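You operate a simulated robot arm through the tools that you are given. There is no shell and no other tool.

The job below is to be done with a simulated two-armed robot. You get a single attempt, and the scene is never put back.

JOB
Uncap the steel tank, fill it to the FILL line and seat the cap again.
Fine: rest the wide black cap on the tank top; the blue lever ends shut, the water within about 5 % of the line.

It is judged by the outcome, as a careful person would: the job done as asked, and still so three seconds after it is handed in. It fails if anything else is knocked over, pushed out of place, dropped, spilled or broken. A push-on lid holds only when it is set on centred and level and pressed home; a screw cap is set on level and turned clockwise until tight.

ROBOT AND FRAMES
Two 7-joint arms with two-finger parallel grippers on one trunk, on a base that drives. Base frame: it is fixed to the floor where the robot stands at the start and does not move with it; the origin is under the middle of the robot, x ahead of it, y to its left, z up. Units: m, degrees, N and s.
The left shoulder is at the start at [0.05, 0.168, 1.107], the right one opposite. With the tool pointing down near the work surface each hand reaches from about 0.1 to 0.58 m from the robot's upright axis, wherever it stands, measured 20 degrees to its own side. Places, roughly: bare end of the tank top [0.3, -3.5, 1.1]; black round knob [1.1, -3.2, 0.9]; black-topped bolt [1.3, -3.6, 0.9]; blue lever [0.1, -3.5, 0.9]; red lever [1.1, -3.5, 0.9]; steel neck seat [0.4, -3.4, 1.1]; steel tank [0.3, -3.4, 0.9]; wide black cap [0.25, -3.5, 1.25]; yellow lever [0.5, -3.4, 1]; yellow slider [-0.3, -3, 0.8]. Payload 1.57 kg a hand.
Tool frame (each hand has its own): the origin (TCP) lies between the finger pads and is the grasp point; the fingertips stand 0.03 m ahead of it; z points along the fingers, y is the line along which they close. The gripper opens to 0.08 m. The fingers are 0.017 m wide and 0.012 m thick; the gripper's body (0.04 by 0.082 m) begins 0.08 m behind the TCP.
Orientation is that of the tool frame in the base frame, as a unit quaternion [x, y, z, w]. With the fingers straight down and closing along the base's y, the tool's x points along the base's -x, its y along +y and its z along -z.

CONTROLS
- The arms move only by the tool play_rows. It takes "left_increments", "right_increments" or both (then of equal length, played together; a hand with none holds still); each is one flat list of numbers, 7 for each row, row after row: the turn, a rotation vector about the tool's x, y, z in units of 4 degrees (1.0 is 4 degrees), then the shift along the tool's x, y, z in units of 20 mm (1.0 is 20 mm), then the opening, from 0 (shut) to 1 (fully open). In form: [wx, wy, wz, x, y, z, claw, wx, wy, wz, x, y, z, claw, ...]. A call has 1 to 20 rows; each row shifts and turns the commanded pose from where the row before left it, along the tool's axes as they then stand. A call with a number of a shift or a turn outside -1 to 1 is refused whole. Each row takes 0.2 s and may step no farther than 0.05 m and 8.6 degrees from the row before; otherwise, or with a gripper value out of range, the whole call is refused. A pose out of reach is approached as far as the arm can. The call stops where the force on the tool passes 40 N (or 10 N more than at its start, if that is more) or the arm is blocked; 0.2 s more then pass. Each finger travels about 0.045 m/s and halts on what it meets, pressing with about 43 N; the grip force reading is that of the motor and also rises with nothing between the fingers. The clock runs only during rows and for 0.2 s after the last one: add rows that do not move to give the fingers time. It gives the time, the measured TCP pose, the force on the tool (base axes), the opening and the grip force at its end, in the units of the frame above (readings bear some noise), with the torque about the TCP (base axes, N m) and any sound that the robot's microphone picked up.
- Cameras (640 x 400 px; columns grow to the right, rows downward): "scene" is now at [0.1321, 0.0016, 1.336]; the picture's right is [0.02, -1.00, 0.00], its down [-0.40, -0.01, -0.92] and it looks along [0.91, 0.02, -0.40] (base axes); focal length 279 px, centre (320, 200). "left" rides on the left gripper at [0.072, 0.006, -0.122] in its tool frame; the picture's right is [-0.09, 1.00, 0.00], its down [-0.84, -0.08, -0.54] and it looks along [-0.54, -0.05, 0.84] (tool axes); focal length 238 px, centre (320, 200). "right" rides on the right gripper at [0.072, -0.007, -0.122] in its tool frame; the picture's right is [0.09, 1.00, 0.00], its down [-0.84, 0.08, -0.54] and it looks along [-0.54, 0.05, 0.84] (tool axes); focal length 238 px, centre (320, 200). There is no depth. A picture from a camera that has moved, and an enlarged one, comes with that camera's place and axes in the base frame and with its lens.
- get_image(camera): a new picture of that camera. The clock stands still meanwhile.
- slide_trunk(by): slides the trunk up (or, below 0, down) by that many m; the arms and the scene camera ride with it, the base frame stays. It gives what a move gives, with no picture.
- roll_base(legs): drives the robot by 1 to 6 legs, each [ahead, left, turn to the left] in m, m and degrees, along the robot's own axes; the way and the turn of a leg run together, so that a leg with both is an arc; at most 1.5 m and 180 degrees a leg. The arms and the cameras ride along, it lands a little off, and it stops where it bumps. It gives what a move gives.
- pan_tilt(pan, tilt): turns the head with the scene camera to pan (to the left, within 80 degrees either way) and tilt (down, from -29 to 69), counted from straight ahead of the robot. It gives what a move gives.
- inspect(camera, box): a new picture of the part [left, top, right, bottom] of that camera's present view, enlarged. The clock stands still meanwhile.
- sign_off(): hands the job in; it is judged then, once.

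Nothing tells you exact positions but the pictures and the camera data. Unless the task says otherwise, let go and move clear before handing in.

The tools are called after ">>>" as a command line: name --argument value ..., lists and objects as JSON in quotes. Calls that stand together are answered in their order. play_rows: Moves the arms, as the interface text tells. Its arguments: {"type":"object","properties":{"left_increments":{"type":"array","items":{"type":"number"}},"right_increments":{"type":"array","items":{"type":"number"}}},"required":[]} The other tools are called the same way: slide_trunk (by) slides the trunk up or down; roll_base (legs) drives the base; pan_tilt (pan, tilt) turns the head that bears the scene camera; get_image (camera) takes a picture; inspect (camera, box) takes an enlarged picture of a part of a camera's view; sign_off () hands the job in.

At the start:

```text
clock: 0.0
left_position: [0.3921, 0.1236, 1.1997]
left_ee_rot: [0.0, 1.0, 0.0, 0.002]
left_wrist_force: [0.0, -0.1, -0.7]
left_moment: [0.0, -0.03, 0.03]
left_opening: 0.08
left_finger_force: 0.0
right_position: [0.4971, -0.2467, 1.1406]
right_ee_rot: [0.0, 1.0, 0.0, 0.0]
right_wrist_force: [-0.2, 0.0, -0.4]
right_moment: [0.01, -0.04, 0.01]
right_opening: 0.08
right_finger_force: 0.1
trunk travel left (down, up): [-0.275, 0.168]
robot x, y, heading: [0.0016, -0.0036, -0.2]
head pan, tilt: [1.3, 23.8]
```

scene: 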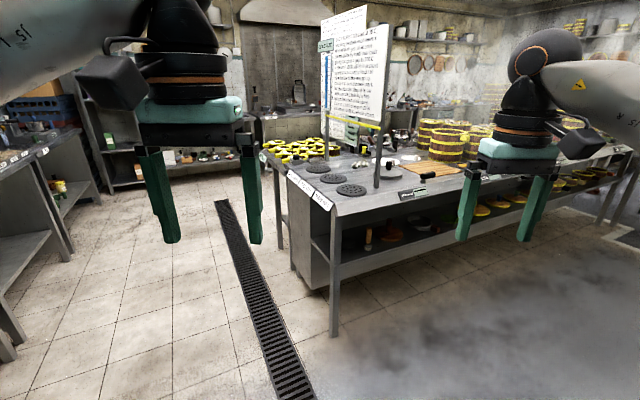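
right: 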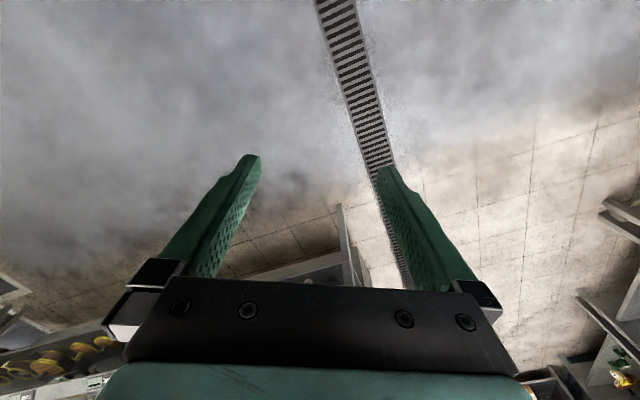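
left: 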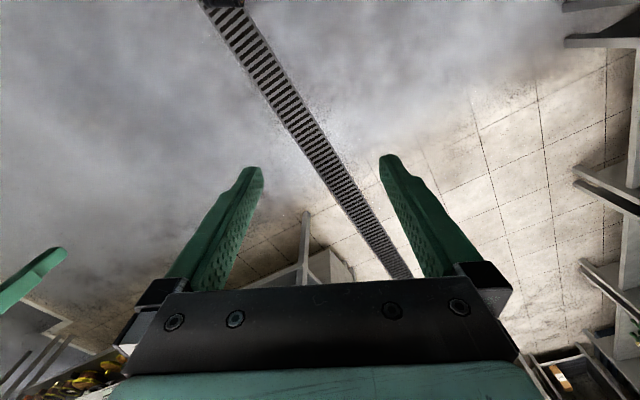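

The scene camera looks ahead at a workbench with a sign; the tank should be far off to my right (about y = -3.4). I'll turn the head to the right to see it before driving.

>>> pan_tilt --pan -78 --tilt 12

>>> get_image --camera "scene"

```text
clock: 1.5
left_position: [0.3917, 0.1233, 1.1988]
left_ee_rot: [0.0, 1.0, 0.0, 0.001]
left_wrist_force: [-0.1, 0.1, 0.1]
left_moment: [-0.02, -0.01, -0.01]
left_opening: 0.0799
left_finger_force: 0.1
right_position: [0.4984, -0.2482, 1.1404]
right_ee_rot: [0.0, 1.0, 0.0, 0.0]
right_wrist_force: [0.0, -0.9, 0.4]
right_moment: [-0.01, -0.02, -0.01]
right_opening: 0.0798
right_finger_force: 0.1
trunk travel left (down, up): [-0.275, 0.168]
robot x, y, heading: [0.0005, -0.0022, -0.1]
head pan, tilt: [-78.0, 12.0]
```

```text
taken
camera scene: at [0.0591, -0.0918, 1.3552], right [-0.98, -0.21, 0.0], down [-0.04, 0.2, -0.98], along [0.2, -0.96, -0.21], focal length 279 px, centre (320, 200)
```

scene: 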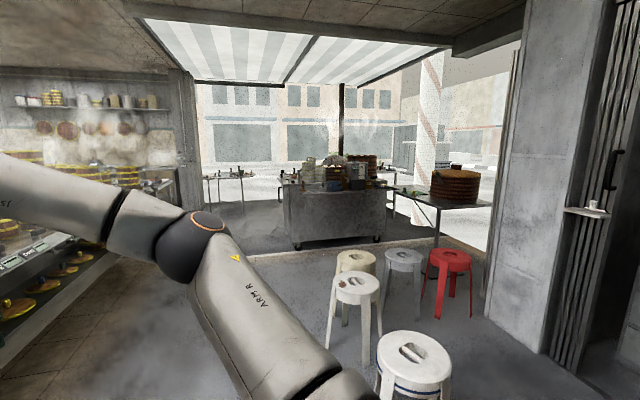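

>>> inspect --camera "scene" --box '[180, 120, 500, 320]'

>>> inspect --camera "scene" --box '[260, 140, 420, 240]'

```text
2.00 times, centred on (340, 220) of scene
camera zoom: at [0.0591, -0.0918, 1.3552], right [-0.98, -0.21, 0.0], down [-0.04, 0.2, -0.98], along [0.2, -0.96, -0.21], focal length 558 px, centre (280, 160)
```

zoom: 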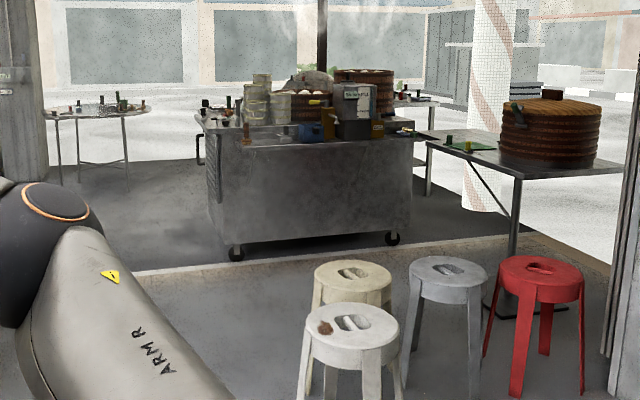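

```text
4.00 times, centred on (340, 190) of scene
camera zoom: at [0.0591, -0.0918, 1.3552], right [-0.98, -0.21, 0.0], down [-0.04, 0.2, -0.98], along [0.2, -0.96, -0.21], focal length 1116 px, centre (240, 240)
```

zoom: 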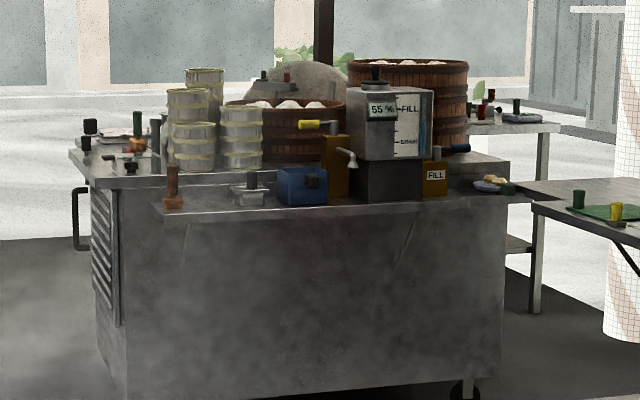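

The tank stands on a steel cart about 3.4 m to my right, and the room is rotated so that the cart faces back towards me and slightly left. Stools lie on the direct path, so I'll turn first and look again before going round them on their left.

>>> roll_base --legs '[[0, 0, -62]]'

>>> pan_tilt --pan -8 --tilt 24

>>> get_image --camera "scene"

```text
clock: 4.6
left_position: [0.2985, -0.2818, 1.1985]
left_ee_rot: [0.506, 0.862, 0.0, 0.0]
left_wrist_force: [-0.6, -0.8, 0.2]
left_moment: [-0.01, 0.0, 0.01]
left_opening: 0.0801
left_finger_force: 0.0
right_position: [0.0282, -0.5556, 1.1396]
right_ee_rot: [0.506, 0.863, -0.001, 0.001]
right_wrist_force: [0.4, -0.1, 0.4]
right_moment: [-0.02, 0.01, -0.03]
right_opening: 0.0802
right_finger_force: 0.1
trunk travel left (down, up): [-0.275, 0.168]
robot x, y, heading: [-0.0007, 0.0017, -60.6]
head pan, tilt: [-78.0, 12.0]
```

```text
clock: 6.0
left_position: [0.299, -0.2814, 1.1979]
left_ee_rot: [0.506, 0.863, -0.001, 0.0]
left_wrist_force: [0.1, -0.1, 0.0]
left_moment: [-0.02, 0.03, 0.02]
left_opening: 0.08
left_finger_force: 0.0
right_position: [0.0266, -0.5543, 1.1395]
right_ee_rot: [0.506, 0.863, 0.0, -0.001]
right_wrist_force: [-0.2, 0.5, 1.4]
right_moment: [0.0, 0.02, 0.01]
right_opening: 0.0801
right_finger_force: 0.1
trunk travel left (down, up): [-0.275, 0.168]
robot x, y, heading: [-0.0012, 0.0016, -61.1]
head pan, tilt: [-8.0, 24.0]
```

```text
taken
camera scene: at [0.0525, -0.1217, 1.3357], right [-0.93, -0.36, 0.0], down [-0.15, 0.38, -0.91], along [0.33, -0.85, -0.41], focal length 279 px, centre (320, 200)
```

scene: 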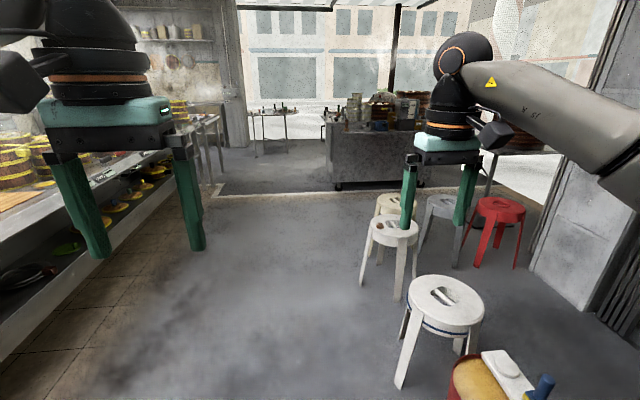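

The lane between the bench (about 1.05 m to my left) and the stools (about 0.7 m to my right) is clear straight ahead. I'll drive forward along it, pull the right hand in a little, and look again.

>>> roll_base --legs '[[1.3, 0.1, 0]]'

>>> pan_tilt --pan -40 --tilt 20

>>> get_image --camera "scene"

```text
clock: 12.6
left_position: [0.9892, -1.3911, 1.1987]
left_ee_rot: [0.522, 0.853, 0.0, 0.001]
left_wrist_force: [0.8, -0.8, 0.7]
left_moment: [-0.03, 0.01, 0.01]
left_opening: 0.0801
left_finger_force: 0.1
right_position: [0.7072, -1.6525, 1.1416]
right_ee_rot: [0.523, 0.852, 0.001, 0.0]
right_wrist_force: [0.9, -0.4, -0.6]
right_moment: [0.0, 0.02, 0.01]
right_opening: 0.08
right_finger_force: 0.0
trunk travel left (down, up): [-0.275, 0.168]
robot x, y, heading: [0.7021, -1.0995, -63.1]
head pan, tilt: [-8.0, 24.0]
```

```text
clock: 13.5
left_position: [0.9881, -1.391, 1.1983]
left_ee_rot: [0.522, 0.853, 0.0, 0.001]
left_wrist_force: [0.2, -0.1, -1.1]
left_moment: [-0.02, 0.01, -0.01]
left_opening: 0.08
left_finger_force: 0.0
right_position: [0.7062, -1.6521, 1.1418]
right_ee_rot: [0.524, 0.852, 0.0, 0.001]
right_wrist_force: [0.4, -0.7, -0.4]
right_moment: [0.0, 0.0, -0.02]
right_opening: 0.0798
right_finger_force: 0.1
trunk travel left (down, up): [-0.275, 0.168]
robot x, y, heading: [0.7045, -1.0981, -63.2]
head pan, tilt: [-40.0, 20.0]
```

```text
taken
camera scene: at [0.6981, -1.224, 1.3421], right [-0.97, 0.23, 0.0], down [0.08, 0.33, -0.94], along [-0.21, -0.92, -0.34], focal length 279 px, centre (320, 200)
```

scene: 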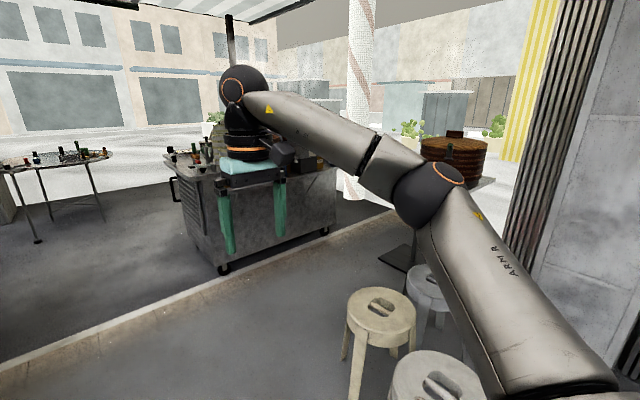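

I've passed the stools on their left, with the cart about 1.7 m ahead and to my right. I'll pull the right hand in, drive ahead to clear the stools, and then look again before strafing right.

>>> play_rows --right_increments '[0, 0, 0, 1, 0, 0, 1, 0, 0, 0, 1, 0, 0, 1, 0, 0, 0, 1, 0, 0, 1, 0, 0, 0, 1, 0, 0, 1, 0, 0, 0, 1, 0, 0, 1, 0, 0, 0, 1, 0, 0, 1, 0, 0, 0, 1, 0, 0, 1, 0, 0, 0, 1, 0, 0, 1]'

>>> roll_base --legs '[[1.05, 0, 0]]'

>>> pan_tilt --pan -55 --tilt 22

>>> get_image --camera "scene"

```text
clock: 15.3
left_position: [0.9897, -1.3897, 1.199]
left_ee_rot: [0.522, 0.853, 0.0, 0.0]
left_wrist_force: [-0.5, 0.3, 0.4]
left_moment: [0.0, -0.03, -0.02]
left_opening: 0.0803
left_finger_force: 0.1
right_position: [0.6336, -1.5084, 1.1395]
right_ee_rot: [0.523, 0.852, -0.001, 0.001]
right_wrist_force: [-0.4, 0.9, -0.1]
right_moment: [-0.02, 0.01, 0.02]
right_opening: 0.0797
right_finger_force: 0.1
trunk travel left (down, up): [-0.275, 0.168]
robot x, y, heading: [0.7069, -1.099, -63.2]
head pan, tilt: [-40.0, 20.0]
```

```text
clock: 20.7
left_position: [1.4361, -2.3268, 1.1991]
left_ee_rot: [0.534, 0.845, 0.0, 0.0]
left_wrist_force: [0.0, 0.8, -0.4]
left_moment: [-0.01, -0.03, -0.01]
left_opening: 0.0802
left_finger_force: 0.0
right_position: [1.0769, -2.4343, 1.1387]
right_ee_rot: [0.536, 0.844, 0.001, 0.001]
right_wrist_force: [0.2, -0.1, 0.1]
right_moment: [-0.01, 0.01, -0.01]
right_opening: 0.0805
right_finger_force: 0.1
trunk travel left (down, up): [-0.275, 0.168]
robot x, y, heading: [1.1577, -2.0249, -64.7]
head pan, tilt: [-40.0, 20.0]
```

```text
clock: 21.4
left_position: [1.4352, -2.3259, 1.199]
left_ee_rot: [0.534, 0.845, -0.001, 0.001]
left_wrist_force: [-0.9, -0.7, 1.0]
left_moment: [0.04, 0.0, 0.0]
left_opening: 0.0801
left_finger_force: 0.1
right_position: [1.078, -2.4342, 1.138]
right_ee_rot: [0.535, 0.845, -0.001, 0.001]
right_wrist_force: [0.5, 0.7, -0.5]
right_moment: [0.04, -0.01, -0.01]
right_opening: 0.08
right_finger_force: 0.0
trunk travel left (down, up): [-0.275, 0.168]
robot x, y, heading: [1.1558, -2.02, -64.5]
head pan, tilt: [-55.0, 22.0]
```

```text
taken
camera scene: at [1.1275, -2.1425, 1.3389], right [-0.87, 0.49, 0.0], down [0.19, 0.33, -0.93], along [-0.46, -0.81, -0.37], focal length 279 px, centre (320, 200)
```

scene: 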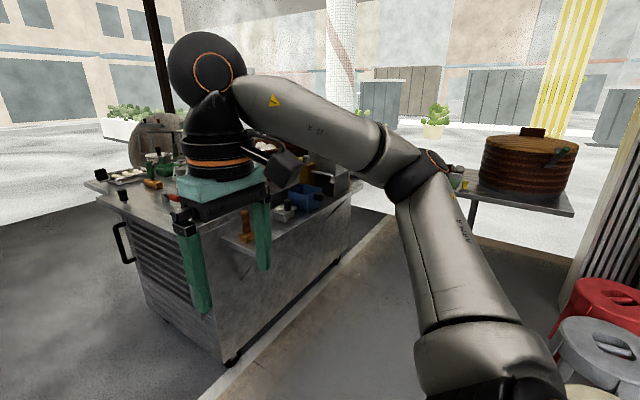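

I'm left of the tank, with the cart front about 0.7–0.85 m ahead. I'll check the stools to my right before strafing past them.

>>> pan_tilt --pan -80 --tilt 40

>>> get_image --camera "scene"

>>> pan_tilt --pan -30 --tilt 45

>>> get_image --camera "scene"

```text
clock: 22.3
left_position: [1.4362, -2.3259, 1.1985]
left_ee_rot: [0.535, 0.845, 0.0, 0.0]
left_wrist_force: [-0.4, 0.1, 0.6]
left_moment: [-0.02, 0.0, 0.04]
left_opening: 0.0802
left_finger_force: 0.1
right_position: [1.0764, -2.434, 1.1384]
right_ee_rot: [0.535, 0.845, 0.0, 0.0]
right_wrist_force: [0.1, -0.5, -0.5]
right_moment: [0.01, 0.04, 0.04]
right_opening: 0.0799
right_finger_force: 0.0
trunk travel left (down, up): [-0.275, 0.168]
robot x, y, heading: [1.1542, -2.0249, -64.8]
head pan, tilt: [-80.0, 40.0]
```

```text
taken
camera scene: at [1.104, -2.111, 1.3108], right [-0.58, 0.82, 0.0], down [0.52, 0.37, -0.77], along [-0.62, -0.44, -0.64], focal length 279 px, centre (320, 200)
```

scene: 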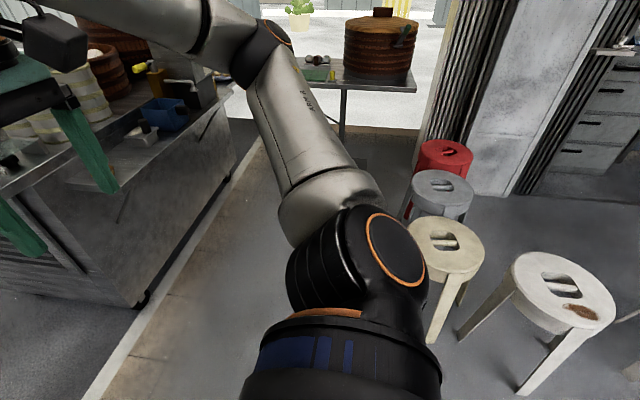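

```text
clock: 23.5
left_position: [1.4343, -2.3266, 1.1987]
left_ee_rot: [0.534, 0.845, -0.001, 0.001]
left_wrist_force: [-0.6, -0.1, -0.1]
left_moment: [0.0, -0.04, 0.02]
left_opening: 0.0797
left_finger_force: 0.0
right_position: [1.0779, -2.4348, 1.1391]
right_ee_rot: [0.535, 0.845, 0.001, 0.0]
right_wrist_force: [-0.5, 0.4, 0.2]
right_moment: [0.0, -0.01, 0.02]
right_opening: 0.0802
right_finger_force: 0.1
trunk travel left (down, up): [-0.275, 0.168]
robot x, y, heading: [1.1536, -2.0228, -64.5]
head pan, tilt: [-30.0, 45.0]
```

```text
taken
camera scene: at [1.1667, -2.1429, 1.3035], right [-1.0, 0.08, 0.0], down [0.06, 0.7, -0.71], along [-0.06, -0.7, -0.71], focal length 279 px, centre (320, 200)
```

scene: 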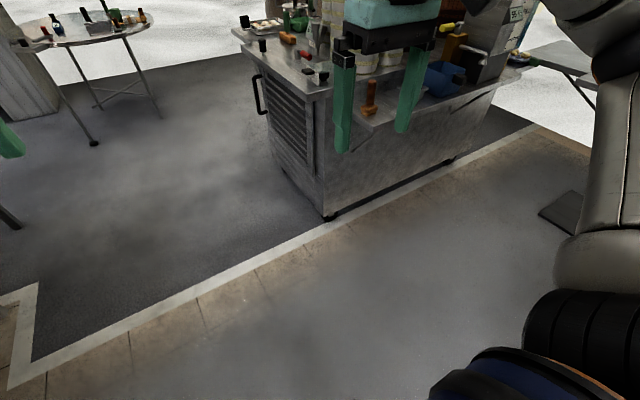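

The cart faces along heading about -63°, and the stools are well placed for me to pass between them and the cart. I'll move ahead 0.28 m and then strafe right about 1.1 m.

>>> roll_base --legs '[[0.28, 0, 1.5], [0, -1.1, 0]]'

>>> pan_tilt --pan 0 --tilt 25

>>> get_image --camera "scene"

```text
clock: 34.9
left_position: [0.6018, -3.0691, 1.2002]
left_ee_rot: [0.517, 0.856, -0.001, 0.001]
left_wrist_force: [0.4, 0.9, 0.2]
left_moment: [-0.02, -0.01, -0.01]
left_opening: 0.0801
left_finger_force: 0.1
right_position: [0.2489, -3.1922, 1.1386]
right_ee_rot: [0.518, 0.855, -0.001, 0.001]
right_wrist_force: [-0.3, 0.8, 0.9]
right_moment: [0.04, -0.02, -0.01]
right_opening: 0.0801
right_finger_force: 0.0
trunk travel left (down, up): [-0.275, 0.168]
robot x, y, heading: [0.3111, -2.7803, -62.5]
head pan, tilt: [-30.0, 45.0]
```

```text
clock: 35.9
left_position: [0.6019, -3.0691, 1.1985]
left_ee_rot: [0.518, 0.856, -0.001, 0.001]
left_wrist_force: [-0.3, -0.3, -0.3]
left_moment: [0.0, 0.0, 0.02]
left_opening: 0.0799
left_finger_force: 0.1
right_position: [0.2491, -3.1925, 1.1391]
right_ee_rot: [0.518, 0.856, 0.0, 0.001]
right_wrist_force: [-0.1, -0.2, -0.4]
right_moment: [-0.01, 0.0, -0.01]
right_opening: 0.0802
right_finger_force: 0.1
trunk travel left (down, up): [-0.275, 0.168]
robot x, y, heading: [0.3147, -2.7807, -62.6]
head pan, tilt: [0.0, 25.0]
```

```text
taken
camera scene: at [0.3724, -2.8974, 1.334], right [-0.89, -0.46, 0.0], down [-0.2, 0.37, -0.91], along [0.42, -0.8, -0.42], focal length 279 px, centre (320, 200)
```

scene: 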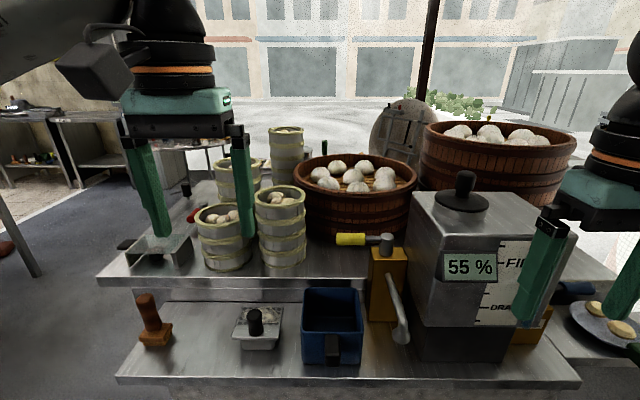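

>>> inspect --camera "scene" --box '[320, 150, 640, 350]'

>>> get_image --camera "right"

```text
2.00 times, centred on (480, 250) of scene
camera zoom: at [0.3724, -2.8974, 1.334], right [-0.89, -0.46, 0.0], down [-0.2, 0.37, -0.91], along [0.42, -0.8, -0.42], focal length 558 px, centre (0, 100)
```

zoom: 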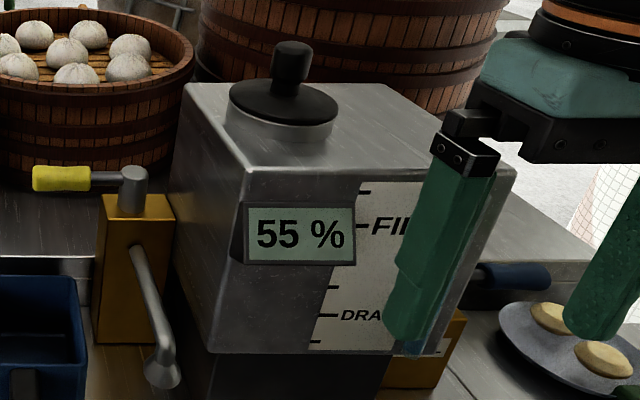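

```text
taken
camera right: at [0.2098, -3.1309, 1.261], right [0.84, 0.54, 0.0], down [0.46, -0.7, 0.54], along [0.3, -0.46, -0.84], focal length 238 px, centre (320, 200)
```

right: 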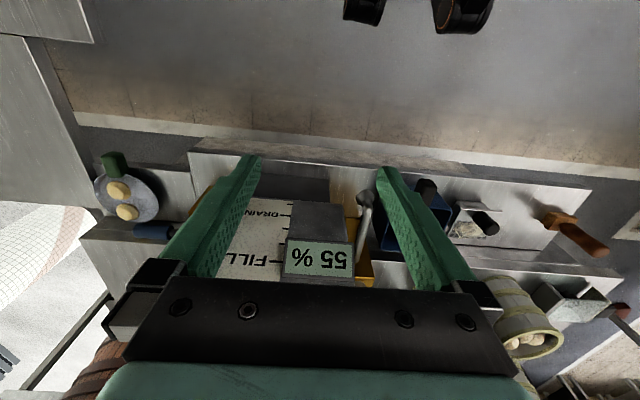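

The tank is right in front: its front face display reads 55 %, with a printed scale (FILL above, DRAIN below). The yellow drain lever is on its left, the blue fill lever on its right, and the black cap with its knob sits on the left half of the top. My right hand hides the scale, so I'll pull it back and up, raise the trunk a little, and look around and down at my base.

>>> play_rows --right_increments '[0, 0, 0, 1, 0, -0.5, 1, 0, 0, 0, 1, 0, -0.5, 1, 0, 0, 0, 1, 0, -0.5, 1, 0, 0, 0, 1, 0.5, -0.5, 1, 0, 0, 0, 1, 1, -0.5, 1, 0, 0, 0, 1, 1, -0.5, 1, 0, 0, 0, 0, 1, 0, 1]' --left_increments '[0, 0, 0, 1, 0, 0, 1, 0, 0, 0, 1, 0, 0, 1, 0, 0, 0, 1, 0, 0, 1, 0, 0, 0, 1, 0, 0, 1, 0, 0, 0, 1, 0, 0, 1, 0, 0, 0, 1, 0, 0, 1, 0, 0, 0, 0, 0, 0, 1]'

>>> slide_trunk --by 0.12

>>> pan_tilt --pan -25 --tilt 30

>>> get_image --camera "scene"

>>> pan_tilt --pan -15 --tilt 69

>>> get_image --camera "scene"

```text
clock: 37.5
left_position: [0.5462, -2.9628, 1.1984]
left_ee_rot: [0.517, 0.856, 0.001, 0.0]
left_wrist_force: [0.0, -0.8, 0.0]
left_moment: [0.01, 0.02, 0.01]
left_opening: 0.0799
left_finger_force: 0.1
right_position: [0.2567, -3.0545, 1.2001]
right_ee_rot: [0.518, 0.856, 0.0, -0.001]
right_wrist_force: [0.9, 0.3, 0.3]
right_moment: [0.02, 0.02, 0.04]
right_opening: 0.08
right_finger_force: 0.0
trunk travel left (down, up): [-0.275, 0.168]
robot x, y, heading: [0.3123, -2.7801, -62.4]
head pan, tilt: [0.0, 25.0]
```

```text
clock: 39.0
left_position: [0.5468, -2.9627, 1.3184]
left_ee_rot: [0.517, 0.856, -0.001, 0.0]
left_wrist_force: [0.3, 0.4, 0.5]
left_moment: [-0.03, -0.02, 0.0]
left_opening: 0.0802
left_finger_force: 0.1
right_position: [0.2561, -3.0534, 1.3201]
right_ee_rot: [0.517, 0.856, 0.0, 0.0]
right_wrist_force: [0.0, 0.2, 0.0]
right_moment: [-0.01, 0.0, 0.03]
right_opening: 0.0799
right_finger_force: 0.0
trunk travel left (down, up): [-0.395, 0.048]
robot x, y, heading: [0.311, -2.7822, -62.6]
head pan, tilt: [0.0, 25.0]
```

```text
clock: 39.9
left_position: [0.5451, -2.9626, 1.3192]
left_ee_rot: [0.517, 0.856, -0.001, 0.0]
left_wrist_force: [0.5, 0.6, 0.6]
left_moment: [0.02, 0.01, 0.01]
left_opening: 0.0801
left_finger_force: 0.1
right_position: [0.2564, -3.054, 1.3182]
right_ee_rot: [0.517, 0.856, -0.001, -0.001]
right_wrist_force: [-0.2, 0.1, -0.3]
right_moment: [0.0, 0.04, 0.01]
right_opening: 0.08
right_finger_force: 0.0
trunk travel left (down, up): [-0.395, 0.048]
robot x, y, heading: [0.3107, -2.782, -62.3]
head pan, tilt: [-25.0, 30.0]
```

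```text
taken
camera scene: at [0.334, -2.9062, 1.4461], right [-1.0, -0.05, 0.0], down [-0.02, 0.5, -0.87], along [0.04, -0.87, -0.5], focal length 279 px, centre (320, 200)
```

scene: 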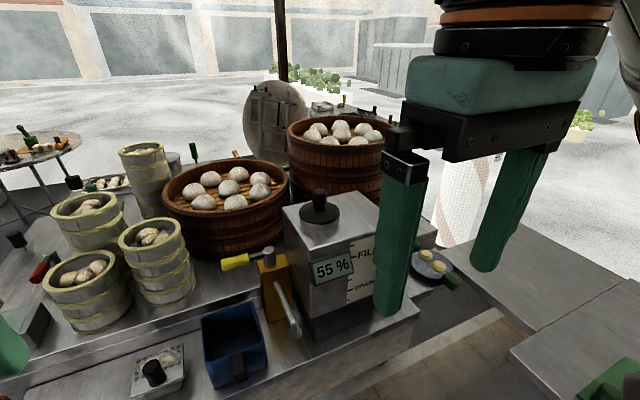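

```text
clock: 40.9
left_position: [0.5465, -2.9628, 1.319]
left_ee_rot: [0.518, 0.856, 0.0, 0.001]
left_wrist_force: [-0.1, -1.0, 0.1]
left_moment: [-0.02, 0.0, 0.01]
left_opening: 0.0803
left_finger_force: 0.0
right_position: [0.256, -3.0547, 1.3186]
right_ee_rot: [0.518, 0.856, -0.001, 0.001]
right_wrist_force: [-0.3, -0.2, -0.4]
right_moment: [0.0, -0.01, 0.0]
right_opening: 0.08
right_finger_force: 0.0
trunk travel left (down, up): [-0.395, 0.048]
robot x, y, heading: [0.31, -2.7783, -62.2]
head pan, tilt: [-15.0, 68.8]
```

```text
taken
camera scene: at [0.3419, -2.8704, 1.3946], right [-0.98, -0.22, 0.0], down [-0.2, 0.91, -0.36], along [0.08, -0.35, -0.93], focal length 279 px, centre (320, 200)
```

scene: 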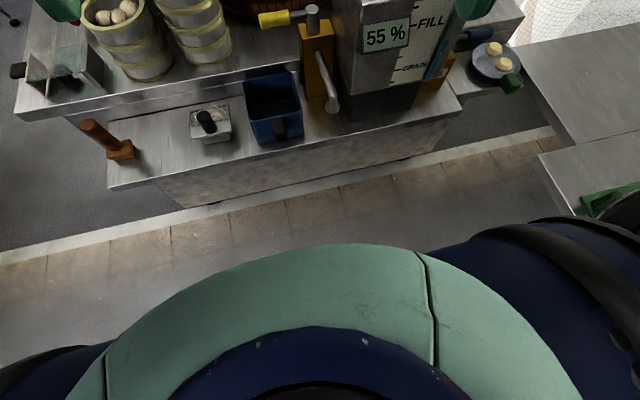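

The tank top sits at about z = 1.11, the ledge at about 0.83, and the blue lever is on the right back side near [0.11, -3.55, 0.9]. I'll strafe right 0.24 m and go ahead 0.08 m so that the cap and lever are both within reach of the right arm.

>>> roll_base --legs '[[0, -0.24, 0], [0.08, 0, 0]]'

>>> pan_tilt --pan -10 --tilt 40

>>> get_image --camera "scene"

```text
clock: 44.3
left_position: [0.3703, -3.1452, 1.3193]
left_ee_rot: [0.516, 0.857, -0.001, 0.001]
left_wrist_force: [0.4, 0.0, 0.2]
left_moment: [0.01, 0.05, 0.0]
left_opening: 0.08
left_finger_force: 0.0
right_position: [0.0811, -3.2369, 1.3185]
right_ee_rot: [0.515, 0.857, 0.0, 0.0]
right_wrist_force: [0.1, 0.0, -1.1]
right_moment: [0.0, 0.03, -0.01]
right_opening: 0.0803
right_finger_force: 0.1
trunk travel left (down, up): [-0.395, 0.048]
robot x, y, heading: [0.1323, -2.9637, -62.2]
head pan, tilt: [-15.0, 68.8]
```

```text
clock: 45.2
left_position: [0.3688, -3.1441, 1.3179]
left_ee_rot: [0.515, 0.857, 0.0, 0.0]
left_wrist_force: [1.5, -0.6, -0.6]
left_moment: [0.02, 0.01, 0.0]
left_opening: 0.0803
left_finger_force: 0.0
right_position: [0.0807, -3.2376, 1.3188]
right_ee_rot: [0.516, 0.857, 0.0, 0.001]
right_wrist_force: [0.2, 0.9, -0.4]
right_moment: [-0.01, 0.01, 0.0]
right_opening: 0.0801
right_finger_force: 0.0
trunk travel left (down, up): [-0.395, 0.048]
robot x, y, heading: [0.1373, -2.9622, -61.9]
head pan, tilt: [-10.0, 40.0]
```

```text
taken
camera scene: at [0.1799, -3.0793, 1.4306], right [-0.95, -0.31, 0.0], down [-0.2, 0.61, -0.77], along [0.24, -0.73, -0.64], focal length 279 px, centre (320, 200)
```

scene: 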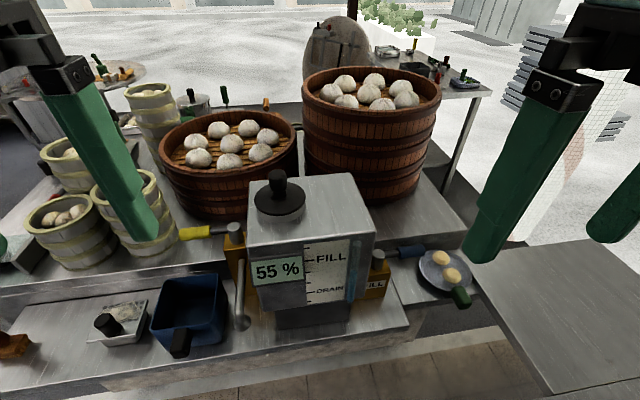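

>>> inspect --camera "scene" --box '[220, 160, 400, 272]'

>>> inspect --camera "scene" --box '[290, 220, 482, 340]'

```text
3.56 times, centred on (310, 216) of scene
camera zoom: at [0.1799, -3.0793, 1.4306], right [-0.95, -0.31, 0.0], down [-0.2, 0.61, -0.77], along [0.24, -0.73, -0.64], focal length 992 px, centre (356, 143)
```

zoom: 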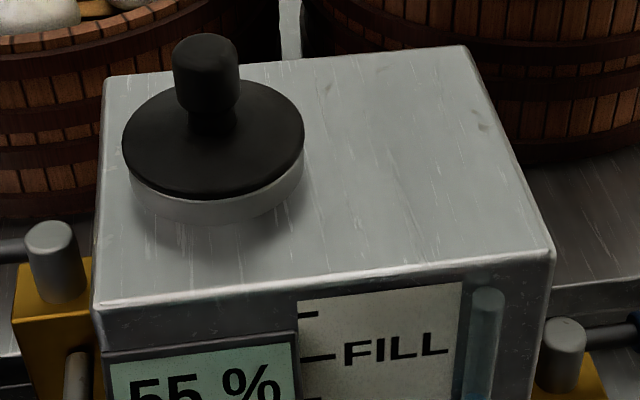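

```text
3.33 times, centred on (386, 280) of scene
camera zoom: at [0.1799, -3.0793, 1.4306], right [-0.95, -0.31, 0.0], down [-0.2, 0.61, -0.77], along [0.24, -0.73, -0.64], focal length 930 px, centre (100, -67)
```

zoom: 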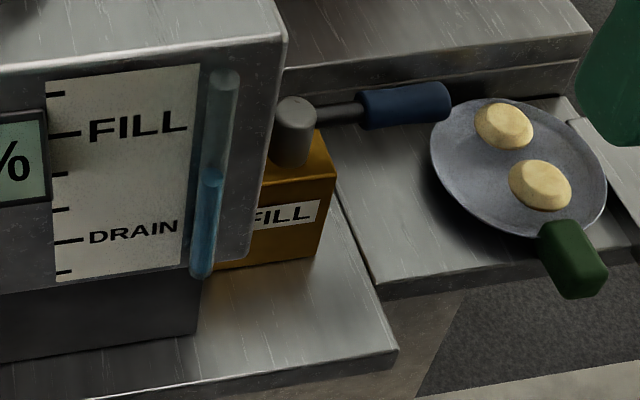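

The cap's knob is at about [0.355, -3.398] with the disc top near z = 1.137 and the knob top near 1.183; the bare end of the tank top centres near [0.273, -3.445]. The gauge tube shows water between the FILL and DRAIN marks. I'll move the left hand aside and bring the right hand over the knob.

>>> play_rows --left_increments '[0, 0, 0, 0, 1, 0, 1, 0, 0, 0, 0, 1, 0, 1, 0, 0, 0, 0, 1, 0, 1, 0, 0, 0, 0, 1, 0, 1, 0, 0, 0, 0, 1, 0, 1, 0, 0, 0, 0, 1, 0, 1, 0, 0, 0, 0, 0, 0, 1]'

>>> play_rows --right_increments '[0, 0, 0, -0.965, 0.598, 0, 1, 0, 0, 0, -0.965, 0.598, 0, 1, 0, 0, 0, -0.965, 0.598, 0, 1, 0, 0, 0, -0.965, 0.598, 0, 1, 0, 0, 0, -0.965, 0.598, 0, 1, 0, 0, 0, -0.965, 0.598, 0, 1, 0, 0, 0, -0.965, 0.598, 0, 1, 0, 0, 0, -0.965, 0.598, 0, 1, 0, 0, 0, -0.965, 0.598, 0, 1, 0, 0, 0, -0.965, 0.598, 0, 1, 0, 0, 0, -0.965, 0.598, 0, 1, 0, 0, 0, -0.965, 0.598, 0, 1, 0, 0, 0, -0.965, 0.598, 0, 1, 0, 0, 0, -0.965, 0.598, 0, 1, 0, 0, 0, 0, 0, 0, 1]'

>>> get_image --camera "right"

>>> get_image --camera "scene"

```text
clock: 46.8
left_position: [0.4754, -3.0897, 1.3194]
left_ee_rot: [0.515, 0.857, 0.0, 0.001]
left_wrist_force: [-0.2, 0.2, -0.3]
left_moment: [-0.01, -0.01, 0.02]
left_opening: 0.0799
left_finger_force: 0.1
right_position: [0.0813, -3.2374, 1.3185]
right_ee_rot: [0.515, 0.857, 0.0, 0.0]
right_wrist_force: [-0.2, -0.4, 0.2]
right_moment: [0.01, 0.0, 0.01]
right_opening: 0.08
right_finger_force: 0.0
trunk travel left (down, up): [-0.395, 0.048]
robot x, y, heading: [0.1367, -2.9626, -61.9]
head pan, tilt: [-10.0, 40.0]
```

```text
clock: 50.0
left_position: [0.4754, -3.0902, 1.3191]
left_ee_rot: [0.515, 0.857, 0.001, 0.001]
left_wrist_force: [-0.4, 0.1, 0.3]
left_moment: [0.03, 0.0, -0.03]
left_opening: 0.0803
left_finger_force: 0.1
right_position: [0.3552, -3.3969, 1.3216]
right_ee_rot: [0.514, 0.858, 0.0, 0.001]
right_wrist_force: [-0.6, 1.1, 0.1]
right_moment: [-0.02, -0.04, 0.02]
right_opening: 0.0798
right_finger_force: 0.0
trunk travel left (down, up): [-0.395, 0.048]
robot x, y, heading: [0.135, -2.9641, -62.0]
head pan, tilt: [-10.0, 40.0]
```

```text
taken
camera right: at [0.3152, -3.3361, 1.4442], right [0.84, 0.55, 0.0], down [0.46, -0.7, 0.54], along [0.3, -0.45, -0.84], focal length 238 px, centre (320, 200)
```

right: 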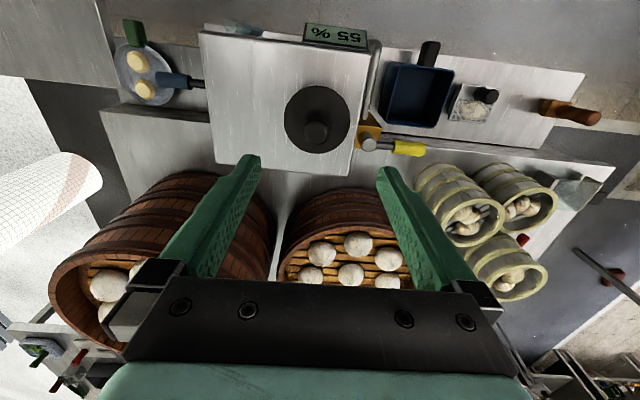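

```text
taken
camera scene: at [0.179, -3.0797, 1.4307], right [-0.95, -0.31, 0.0], down [-0.2, 0.61, -0.77], along [0.24, -0.73, -0.64], focal length 279 px, centre (320, 200)
```

scene: 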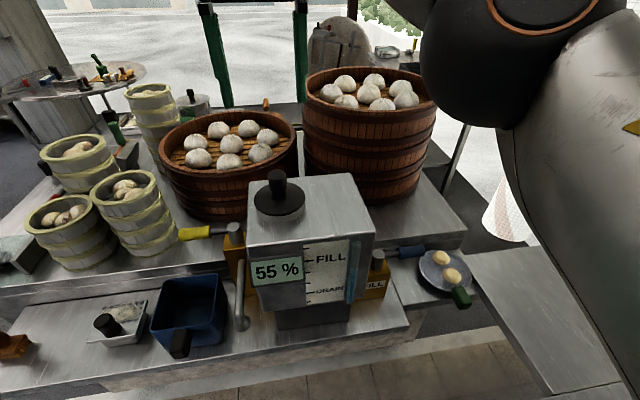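

The right hand is centred over the knob (knob at about [0.3545, -3.400] in both views). I'll go down so the fingers straddle the knob just above the disc, then look.

>>> play_rows --right_increments '[0, 0, 0, -0.115, -0.1, 0.91, 1, 0, 0, 0, 0, 0, 0.91, 1, 0, 0, 0, 0, 0, 0.91, 1, 0, 0, 0, 0, 0, 0.91, 1, 0, 0, 0, 0, 0, 0.91, 1, 0, 0, 0, 0, 0, 0.91, 1, 0, 0, 0, 0, 0, 0.91, 1, 0, 0, 0, 0, 0, 0.91, 1, 0, 0, 0, 0, 0, 0, 1]'

>>> get_image --camera "right"

>>> inspect --camera "scene" --box '[180, 120, 372, 240]'

```text
clock: 52.0
left_position: [0.4753, -3.0896, 1.3197]
left_ee_rot: [0.515, 0.857, 0.0, 0.0]
left_wrist_force: [-0.2, 0.8, 0.0]
left_moment: [-0.03, -0.04, -0.01]
left_opening: 0.08
left_finger_force: 0.1
right_position: [0.3552, -3.3991, 1.1729]
right_ee_rot: [0.515, 0.857, 0.0, 0.001]
right_wrist_force: [-0.7, 0.2, 1.6]
right_moment: [-0.02, 0.03, 0.0]
right_opening: 0.08
right_finger_force: 0.0
trunk travel left (down, up): [-0.395, 0.048]
robot x, y, heading: [0.1353, -2.9602, -61.7]
head pan, tilt: [-10.0, 40.0]
```

```text
taken
camera right: at [0.3167, -3.3384, 1.2951], right [0.84, 0.55, 0.0], down [0.46, -0.7, 0.54], along [0.3, -0.45, -0.84], focal length 238 px, centre (320, 200)
```

right: 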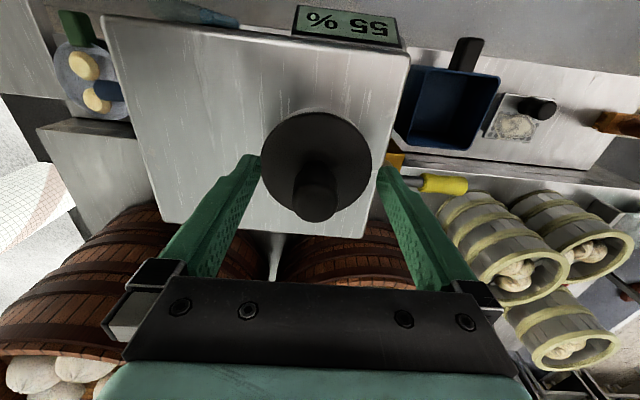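

```text
3.33 times, centred on (276, 180) of scene
camera zoom: at [0.1798, -3.0791, 1.4307], right [-0.95, -0.31, 0.0], down [-0.2, 0.61, -0.77], along [0.24, -0.73, -0.64], focal length 930 px, centre (467, 267)
```

zoom: 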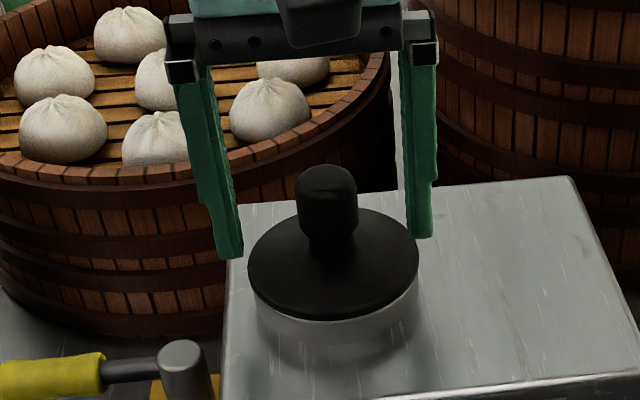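

The fingers straddle the knob with the tips just above the disc, and the knob is centred. I'll close the gripper.

>>> play_rows --right_increments '[0, 0, 0, 0, 0, 0, 0.6, 0, 0, 0, 0, 0, 0, 0.3, 0, 0, 0, 0, 0, 0, 0, 0, 0, 0, 0, 0, 0, 0, 0, 0, 0, 0, 0, 0, 0, 0, 0, 0, 0, 0, 0, 0, 0, 0, 0, 0, 0, 0, 0]'

>>> inspect --camera "scene" --box '[180, 120, 372, 240]'

```text
clock: 53.6
left_position: [0.4753, -3.0881, 1.3196]
left_ee_rot: [0.514, 0.858, -0.001, 0.0]
left_wrist_force: [0.3, 0.3, -0.1]
left_moment: [0.01, 0.02, 0.02]
left_opening: 0.0802
left_finger_force: 0.1
right_position: [0.3567, -3.399, 1.1723]
right_ee_rot: [0.515, 0.857, -0.001, 0.0]
right_wrist_force: [0.1, 0.2, 1.1]
right_moment: [-0.03, 0.05, -0.02]
right_opening: 0.0265
right_finger_force: 37.8
trunk travel left (down, up): [-0.395, 0.048]
robot x, y, heading: [0.1355, -2.9636, -62.2]
head pan, tilt: [-10.0, 40.0]
```

```text
3.33 times, centred on (276, 180) of scene
camera zoom: at [0.1798, -3.0792, 1.4307], right [-0.95, -0.31, 0.0], down [-0.2, 0.61, -0.77], along [0.24, -0.73, -0.64], focal length 930 px, centre (467, 267)
```

zoom: 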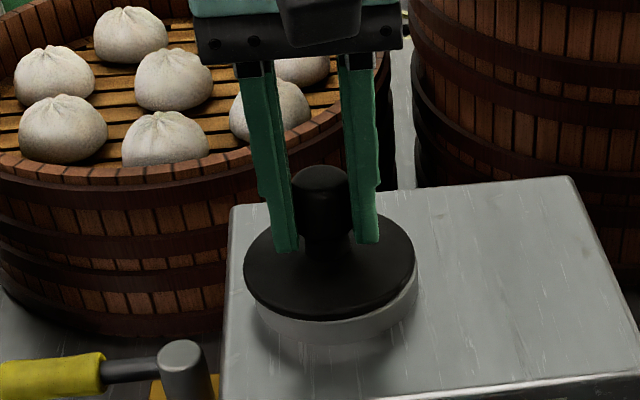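

The gripper holds the knob (26.5 mm), and the cap shifted a millimetre or two, so it sits loosely. I'll lift it slowly and watch the force.

>>> play_rows --right_increments '[0, 0, 0, 0, 0, -0.2, 0, 0, 0, 0, 0, 0, -0.2, 0, 0, 0, 0, 0, 0, -0.2, 0, 0, 0, 0, 0, 0, -0.2, 0, 0, 0, 0, 0, 0, 0, 0]'

>>> inspect --camera "scene" --box '[180, 120, 372, 240]'

```text
clock: 54.8
left_position: [0.476, -3.0897, 1.3204]
left_ee_rot: [0.514, 0.858, 0.0, 0.001]
left_wrist_force: [-0.5, 0.7, -1.0]
left_moment: [-0.02, 0.02, -0.01]
left_opening: 0.0801
left_finger_force: 0.1
right_position: [0.3554, -3.399, 1.1886]
right_ee_rot: [0.515, 0.857, -0.001, 0.0]
right_wrist_force: [0.2, -0.1, -1.3]
right_moment: [0.0, 0.01, 0.02]
right_opening: 0.0261
right_finger_force: 37.7
trunk travel left (down, up): [-0.395, 0.048]
robot x, y, heading: [0.1334, -2.959, -62.2]
head pan, tilt: [-10.0, 40.0]
```

```text
3.33 times, centred on (276, 180) of scene
camera zoom: at [0.1799, -3.0793, 1.4307], right [-0.95, -0.31, 0.0], down [-0.2, 0.61, -0.77], along [0.24, -0.73, -0.64], focal length 930 px, centre (467, 267)
```

zoom: 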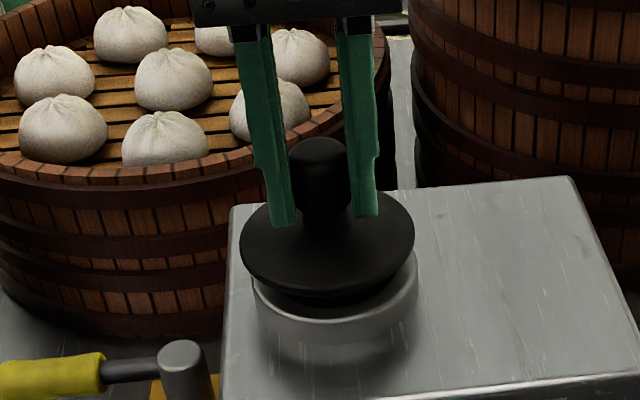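

The cap lifts freely, and I can see a plug beneath the disc. I'll raise it clear and look at the neck and the cap's underside.

>>> play_rows --right_increments '[0, 0, 0, 0, 0, -0.6, 0, 0, 0, 0, 0, 0, -0.8, 0, 0, 0, 0, 0, 0, -0.8, 0, 0, 0, 0, 0, 0, -0.8, 0, 0, 0, 0, 0, 0, -0.6, 0, 0, 0, 0, 0, 0, 0, 0]'

>>> inspect --camera "scene" --box '[180, 100, 404, 240]'

>>> get_image --camera "right"

```text
clock: 56.2
left_position: [0.4767, -3.09, 1.32]
left_ee_rot: [0.515, 0.857, -0.001, 0.001]
left_wrist_force: [0.4, 0.2, 0.6]
left_moment: [-0.02, 0.01, 0.0]
left_opening: 0.0804
left_finger_force: 0.1
right_position: [0.3549, -3.4007, 1.26]
right_ee_rot: [0.515, 0.857, 0.0, 0.0]
right_wrist_force: [-0.5, -0.2, -1.1]
right_moment: [0.0, -0.03, -0.03]
right_opening: 0.0261
right_finger_force: 37.3
trunk travel left (down, up): [-0.395, 0.048]
robot x, y, heading: [0.1378, -2.9625, -61.9]
head pan, tilt: [-10.0, 40.0]
```

```text
2.86 times, centred on (292, 170) of scene
camera zoom: at [0.1799, -3.0794, 1.4307], right [-0.95, -0.31, 0.0], down [-0.2, 0.61, -0.77], along [0.24, -0.73, -0.64], focal length 797 px, centre (400, 286)
```

zoom: 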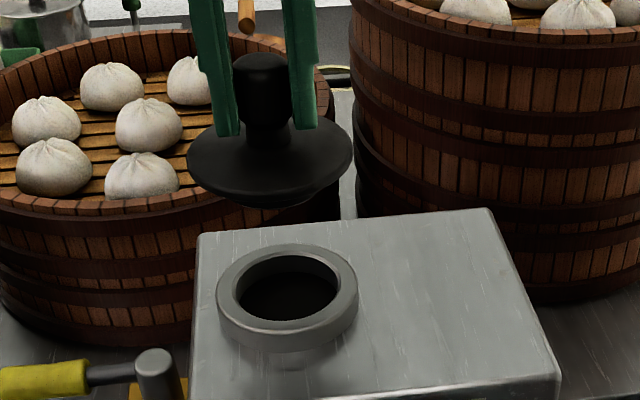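

```text
taken
camera right: at [0.3155, -3.3402, 1.3824], right [0.84, 0.55, 0.0], down [0.46, -0.7, 0.54], along [0.3, -0.45, -0.84], focal length 238 px, centre (320, 200)
```

right: 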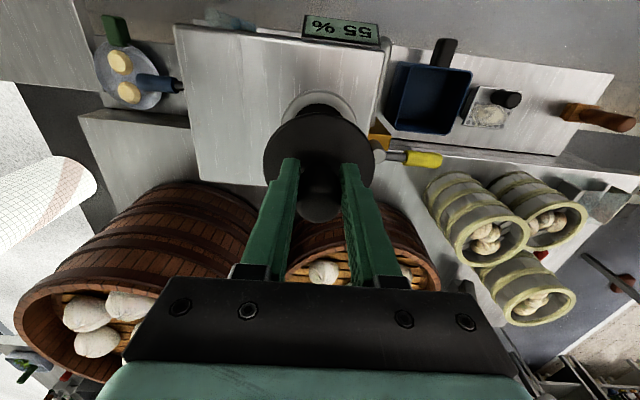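

The neck is an open steel ring; the cap hangs clean in the gripper. Next I'll move it 93 mm to the right over the bare end of the tank top, then lower it partway.

>>> play_rows --right_increments '[0, 0, 0, 0, -0.928, 0, 0, 0, 0, 0, 0, -0.928, 0, 0, 0, 0, 0, 0, -0.928, 0, 0, 0, 0, 0, 0, -0.928, 0, 0, 0, 0, 0, 0, -0.928, 0, 0, 0, 0, 0, 0, 0, 0.5, 0, 0, 0, 0, 0, 0, 0.8, 0, 0, 0, 0, 0, 0, 0.8, 0, 0, 0, 0, 0, 0, 0.5, 0, 0, 0, 0, 0, 0, 0, 0]'

>>> inspect --camera "scene" --box '[220, 120, 412, 240]'

>>> get_image --camera "right"

```text
clock: 58.4
left_position: [0.4757, -3.0895, 1.3197]
left_ee_rot: [0.516, 0.857, 0.0, 0.001]
left_wrist_force: [0.8, -0.1, -0.3]
left_moment: [-0.03, -0.01, -0.02]
left_opening: 0.08
left_finger_force: 0.0
right_position: [0.2734, -3.445, 1.21]
right_ee_rot: [0.515, 0.857, 0.0, 0.001]
right_wrist_force: [-1.0, 0.3, -1.0]
right_moment: [-0.02, 0.01, 0.0]
right_opening: 0.0263
right_finger_force: 36.6
trunk travel left (down, up): [-0.395, 0.048]
robot x, y, heading: [0.1315, -2.9661, -62.4]
head pan, tilt: [-10.0, 40.0]
```

```text
3.33 times, centred on (316, 180) of scene
camera zoom: at [0.1799, -3.0793, 1.4307], right [-0.95, -0.31, 0.0], down [-0.2, 0.61, -0.77], along [0.24, -0.73, -0.64], focal length 930 px, centre (333, 267)
```

zoom: 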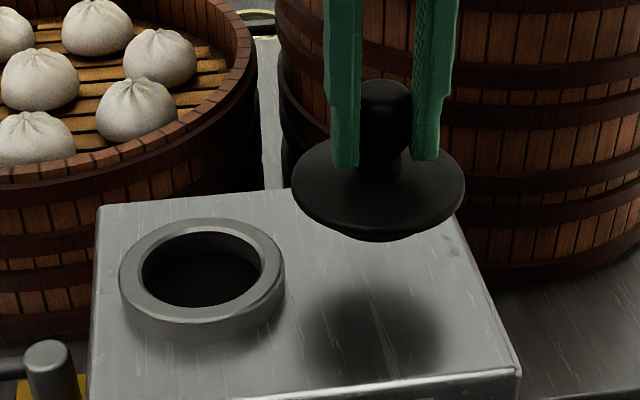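

```text
taken
camera right: at [0.2334, -3.3835, 1.3327], right [0.84, 0.55, 0.0], down [0.46, -0.7, 0.54], along [0.3, -0.45, -0.84], focal length 238 px, centre (320, 200)
```

right: 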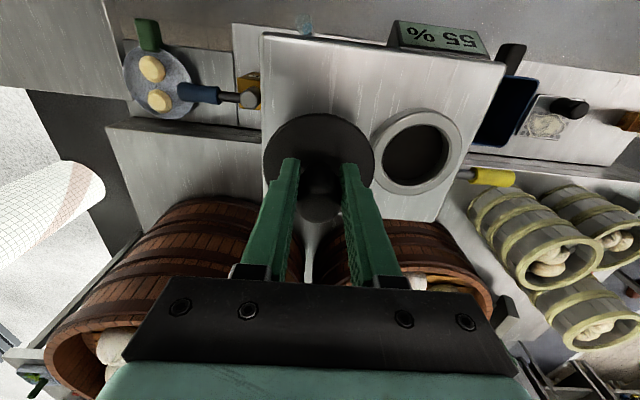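

The cap hangs over the bare end with about 1 cm clear of the neck ring. I'll lower it in small steps until it touches.

>>> play_rows --right_increments '[0, 0, 0, 0, 0, 0.4, 0, 0, 0, 0, 0, 0, 0.4, 0, 0, 0, 0, 0, 0, 0.3, 0, 0, 0, 0, 0, 0, 0.2, 0, 0, 0, 0, 0, 0, 0.1, 0, 0, 0, 0, 0, 0, 0, 0]'

>>> inspect --camera "scene" --box '[220, 120, 412, 240]'

```text
clock: 59.8
left_position: [0.4752, -3.0892, 1.3195]
left_ee_rot: [0.515, 0.857, -0.002, 0.001]
left_wrist_force: [0.0, -0.2, 0.1]
left_moment: [0.01, 0.01, 0.02]
left_opening: 0.0802
left_finger_force: 0.1
right_position: [0.2739, -3.4439, 1.1814]
right_ee_rot: [0.516, 0.857, -0.001, 0.0]
right_wrist_force: [0.7, 1.3, -1.0]
right_moment: [0.04, 0.01, 0.0]
right_opening: 0.0261
right_finger_force: 36.8
trunk travel left (down, up): [-0.395, 0.048]
robot x, y, heading: [0.1316, -2.9616, -62.2]
head pan, tilt: [-10.0, 40.0]
```

```text
3.33 times, centred on (316, 180) of scene
camera zoom: at [0.1799, -3.0793, 1.4307], right [-0.95, -0.31, 0.0], down [-0.2, 0.61, -0.77], along [0.24, -0.73, -0.64], focal length 930 px, centre (333, 267)
```

zoom: 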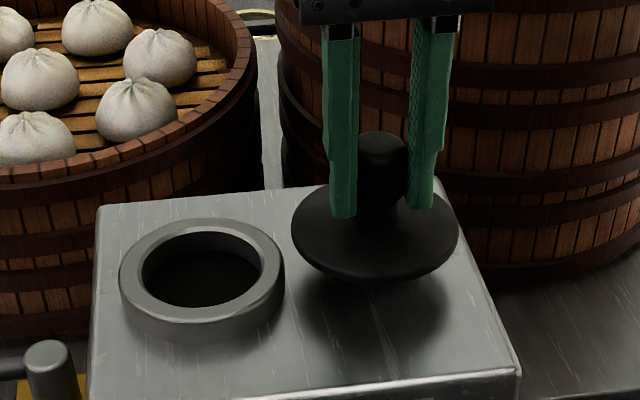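

It is still above the surface; I'll continue down in 1–2 mm steps.

>>> play_rows --right_increments '[0, 0, 0, 0, 0, 0.1, 0, 0, 0, 0, 0, 0, 0.1, 0, 0, 0, 0, 0, 0, 0.1, 0, 0, 0, 0, 0, 0, 0.1, 0, 0, 0, 0, 0, 0, 0, 0]'

>>> inspect --camera "scene" --box '[220, 120, 412, 240]'

```text
clock: 61.0
left_position: [0.4759, -3.0894, 1.3196]
left_ee_rot: [0.515, 0.857, 0.0, 0.0]
left_wrist_force: [0.5, -0.5, 0.0]
left_moment: [0.01, -0.03, 0.0]
left_opening: 0.0801
left_finger_force: 0.1
right_position: [0.2731, -3.4435, 1.1732]
right_ee_rot: [0.514, 0.858, 0.0, 0.0]
right_wrist_force: [0.4, 0.5, -0.3]
right_moment: [0.03, 0.0, 0.01]
right_opening: 0.0263
right_finger_force: 37.1
trunk travel left (down, up): [-0.395, 0.048]
robot x, y, heading: [0.1364, -2.9625, -62.2]
head pan, tilt: [-10.0, 40.0]
```

```text
3.33 times, centred on (316, 180) of scene
camera zoom: at [0.1799, -3.0793, 1.4307], right [-0.95, -0.31, 0.0], down [-0.2, 0.61, -0.77], along [0.24, -0.73, -0.64], focal length 930 px, centre (333, 267)
```

zoom: 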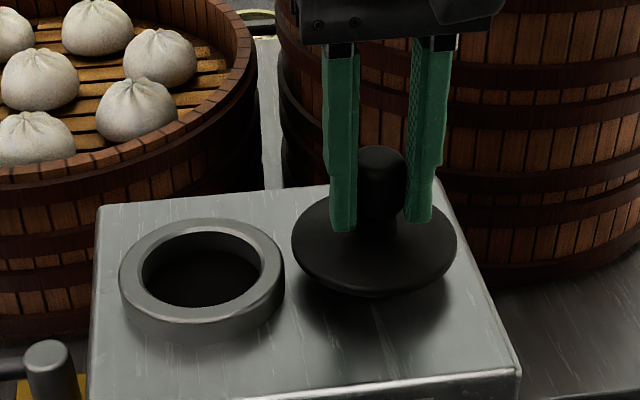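

>>> play_rows --right_increments '[0, 0, 0, 0, 0, 0.1, 0, 0, 0, 0, 0, 0, 0.1, 0, 0, 0, 0, 0, 0, 0.05, 0, 0, 0, 0, 0, 0, 0.05, 0, 0, 0, 0, 0, 0, 0, 0]'

>>> inspect --camera "scene" --box '[220, 120, 412, 240]'

```text
clock: 62.2
left_position: [0.4745, -3.0877, 1.3197]
left_ee_rot: [0.515, 0.857, -0.001, 0.002]
left_wrist_force: [-0.3, -0.3, -0.3]
left_moment: [-0.02, -0.01, -0.03]
left_opening: 0.0798
left_finger_force: 0.1
right_position: [0.2734, -3.4417, 1.1721]
right_ee_rot: [0.515, 0.857, -0.002, 0.005]
right_wrist_force: [-0.6, -4.9, 35.6]
right_moment: [-0.36, 0.13, -0.05]
right_opening: 0.0255
right_finger_force: 37.1
trunk travel left (down, up): [-0.395, 0.048]
robot x, y, heading: [0.1375, -2.9609, -61.8]
head pan, tilt: [-10.0, 40.0]
```

```text
3.33 times, centred on (316, 180) of scene
camera zoom: at [0.179, -3.0768, 1.4312], right [-0.95, -0.31, 0.0], down [-0.2, 0.61, -0.77], along [0.24, -0.73, -0.64], focal length 930 px, centre (333, 267)
```

zoom: 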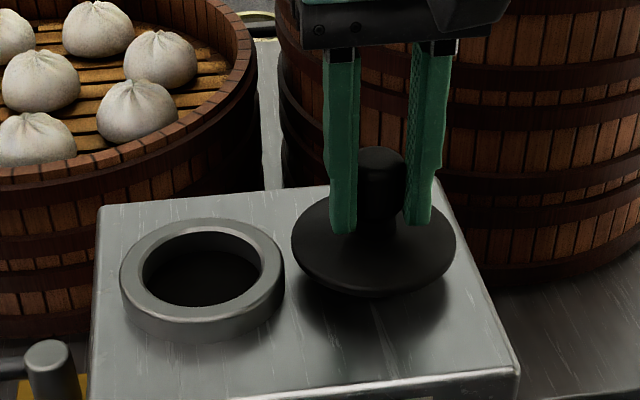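

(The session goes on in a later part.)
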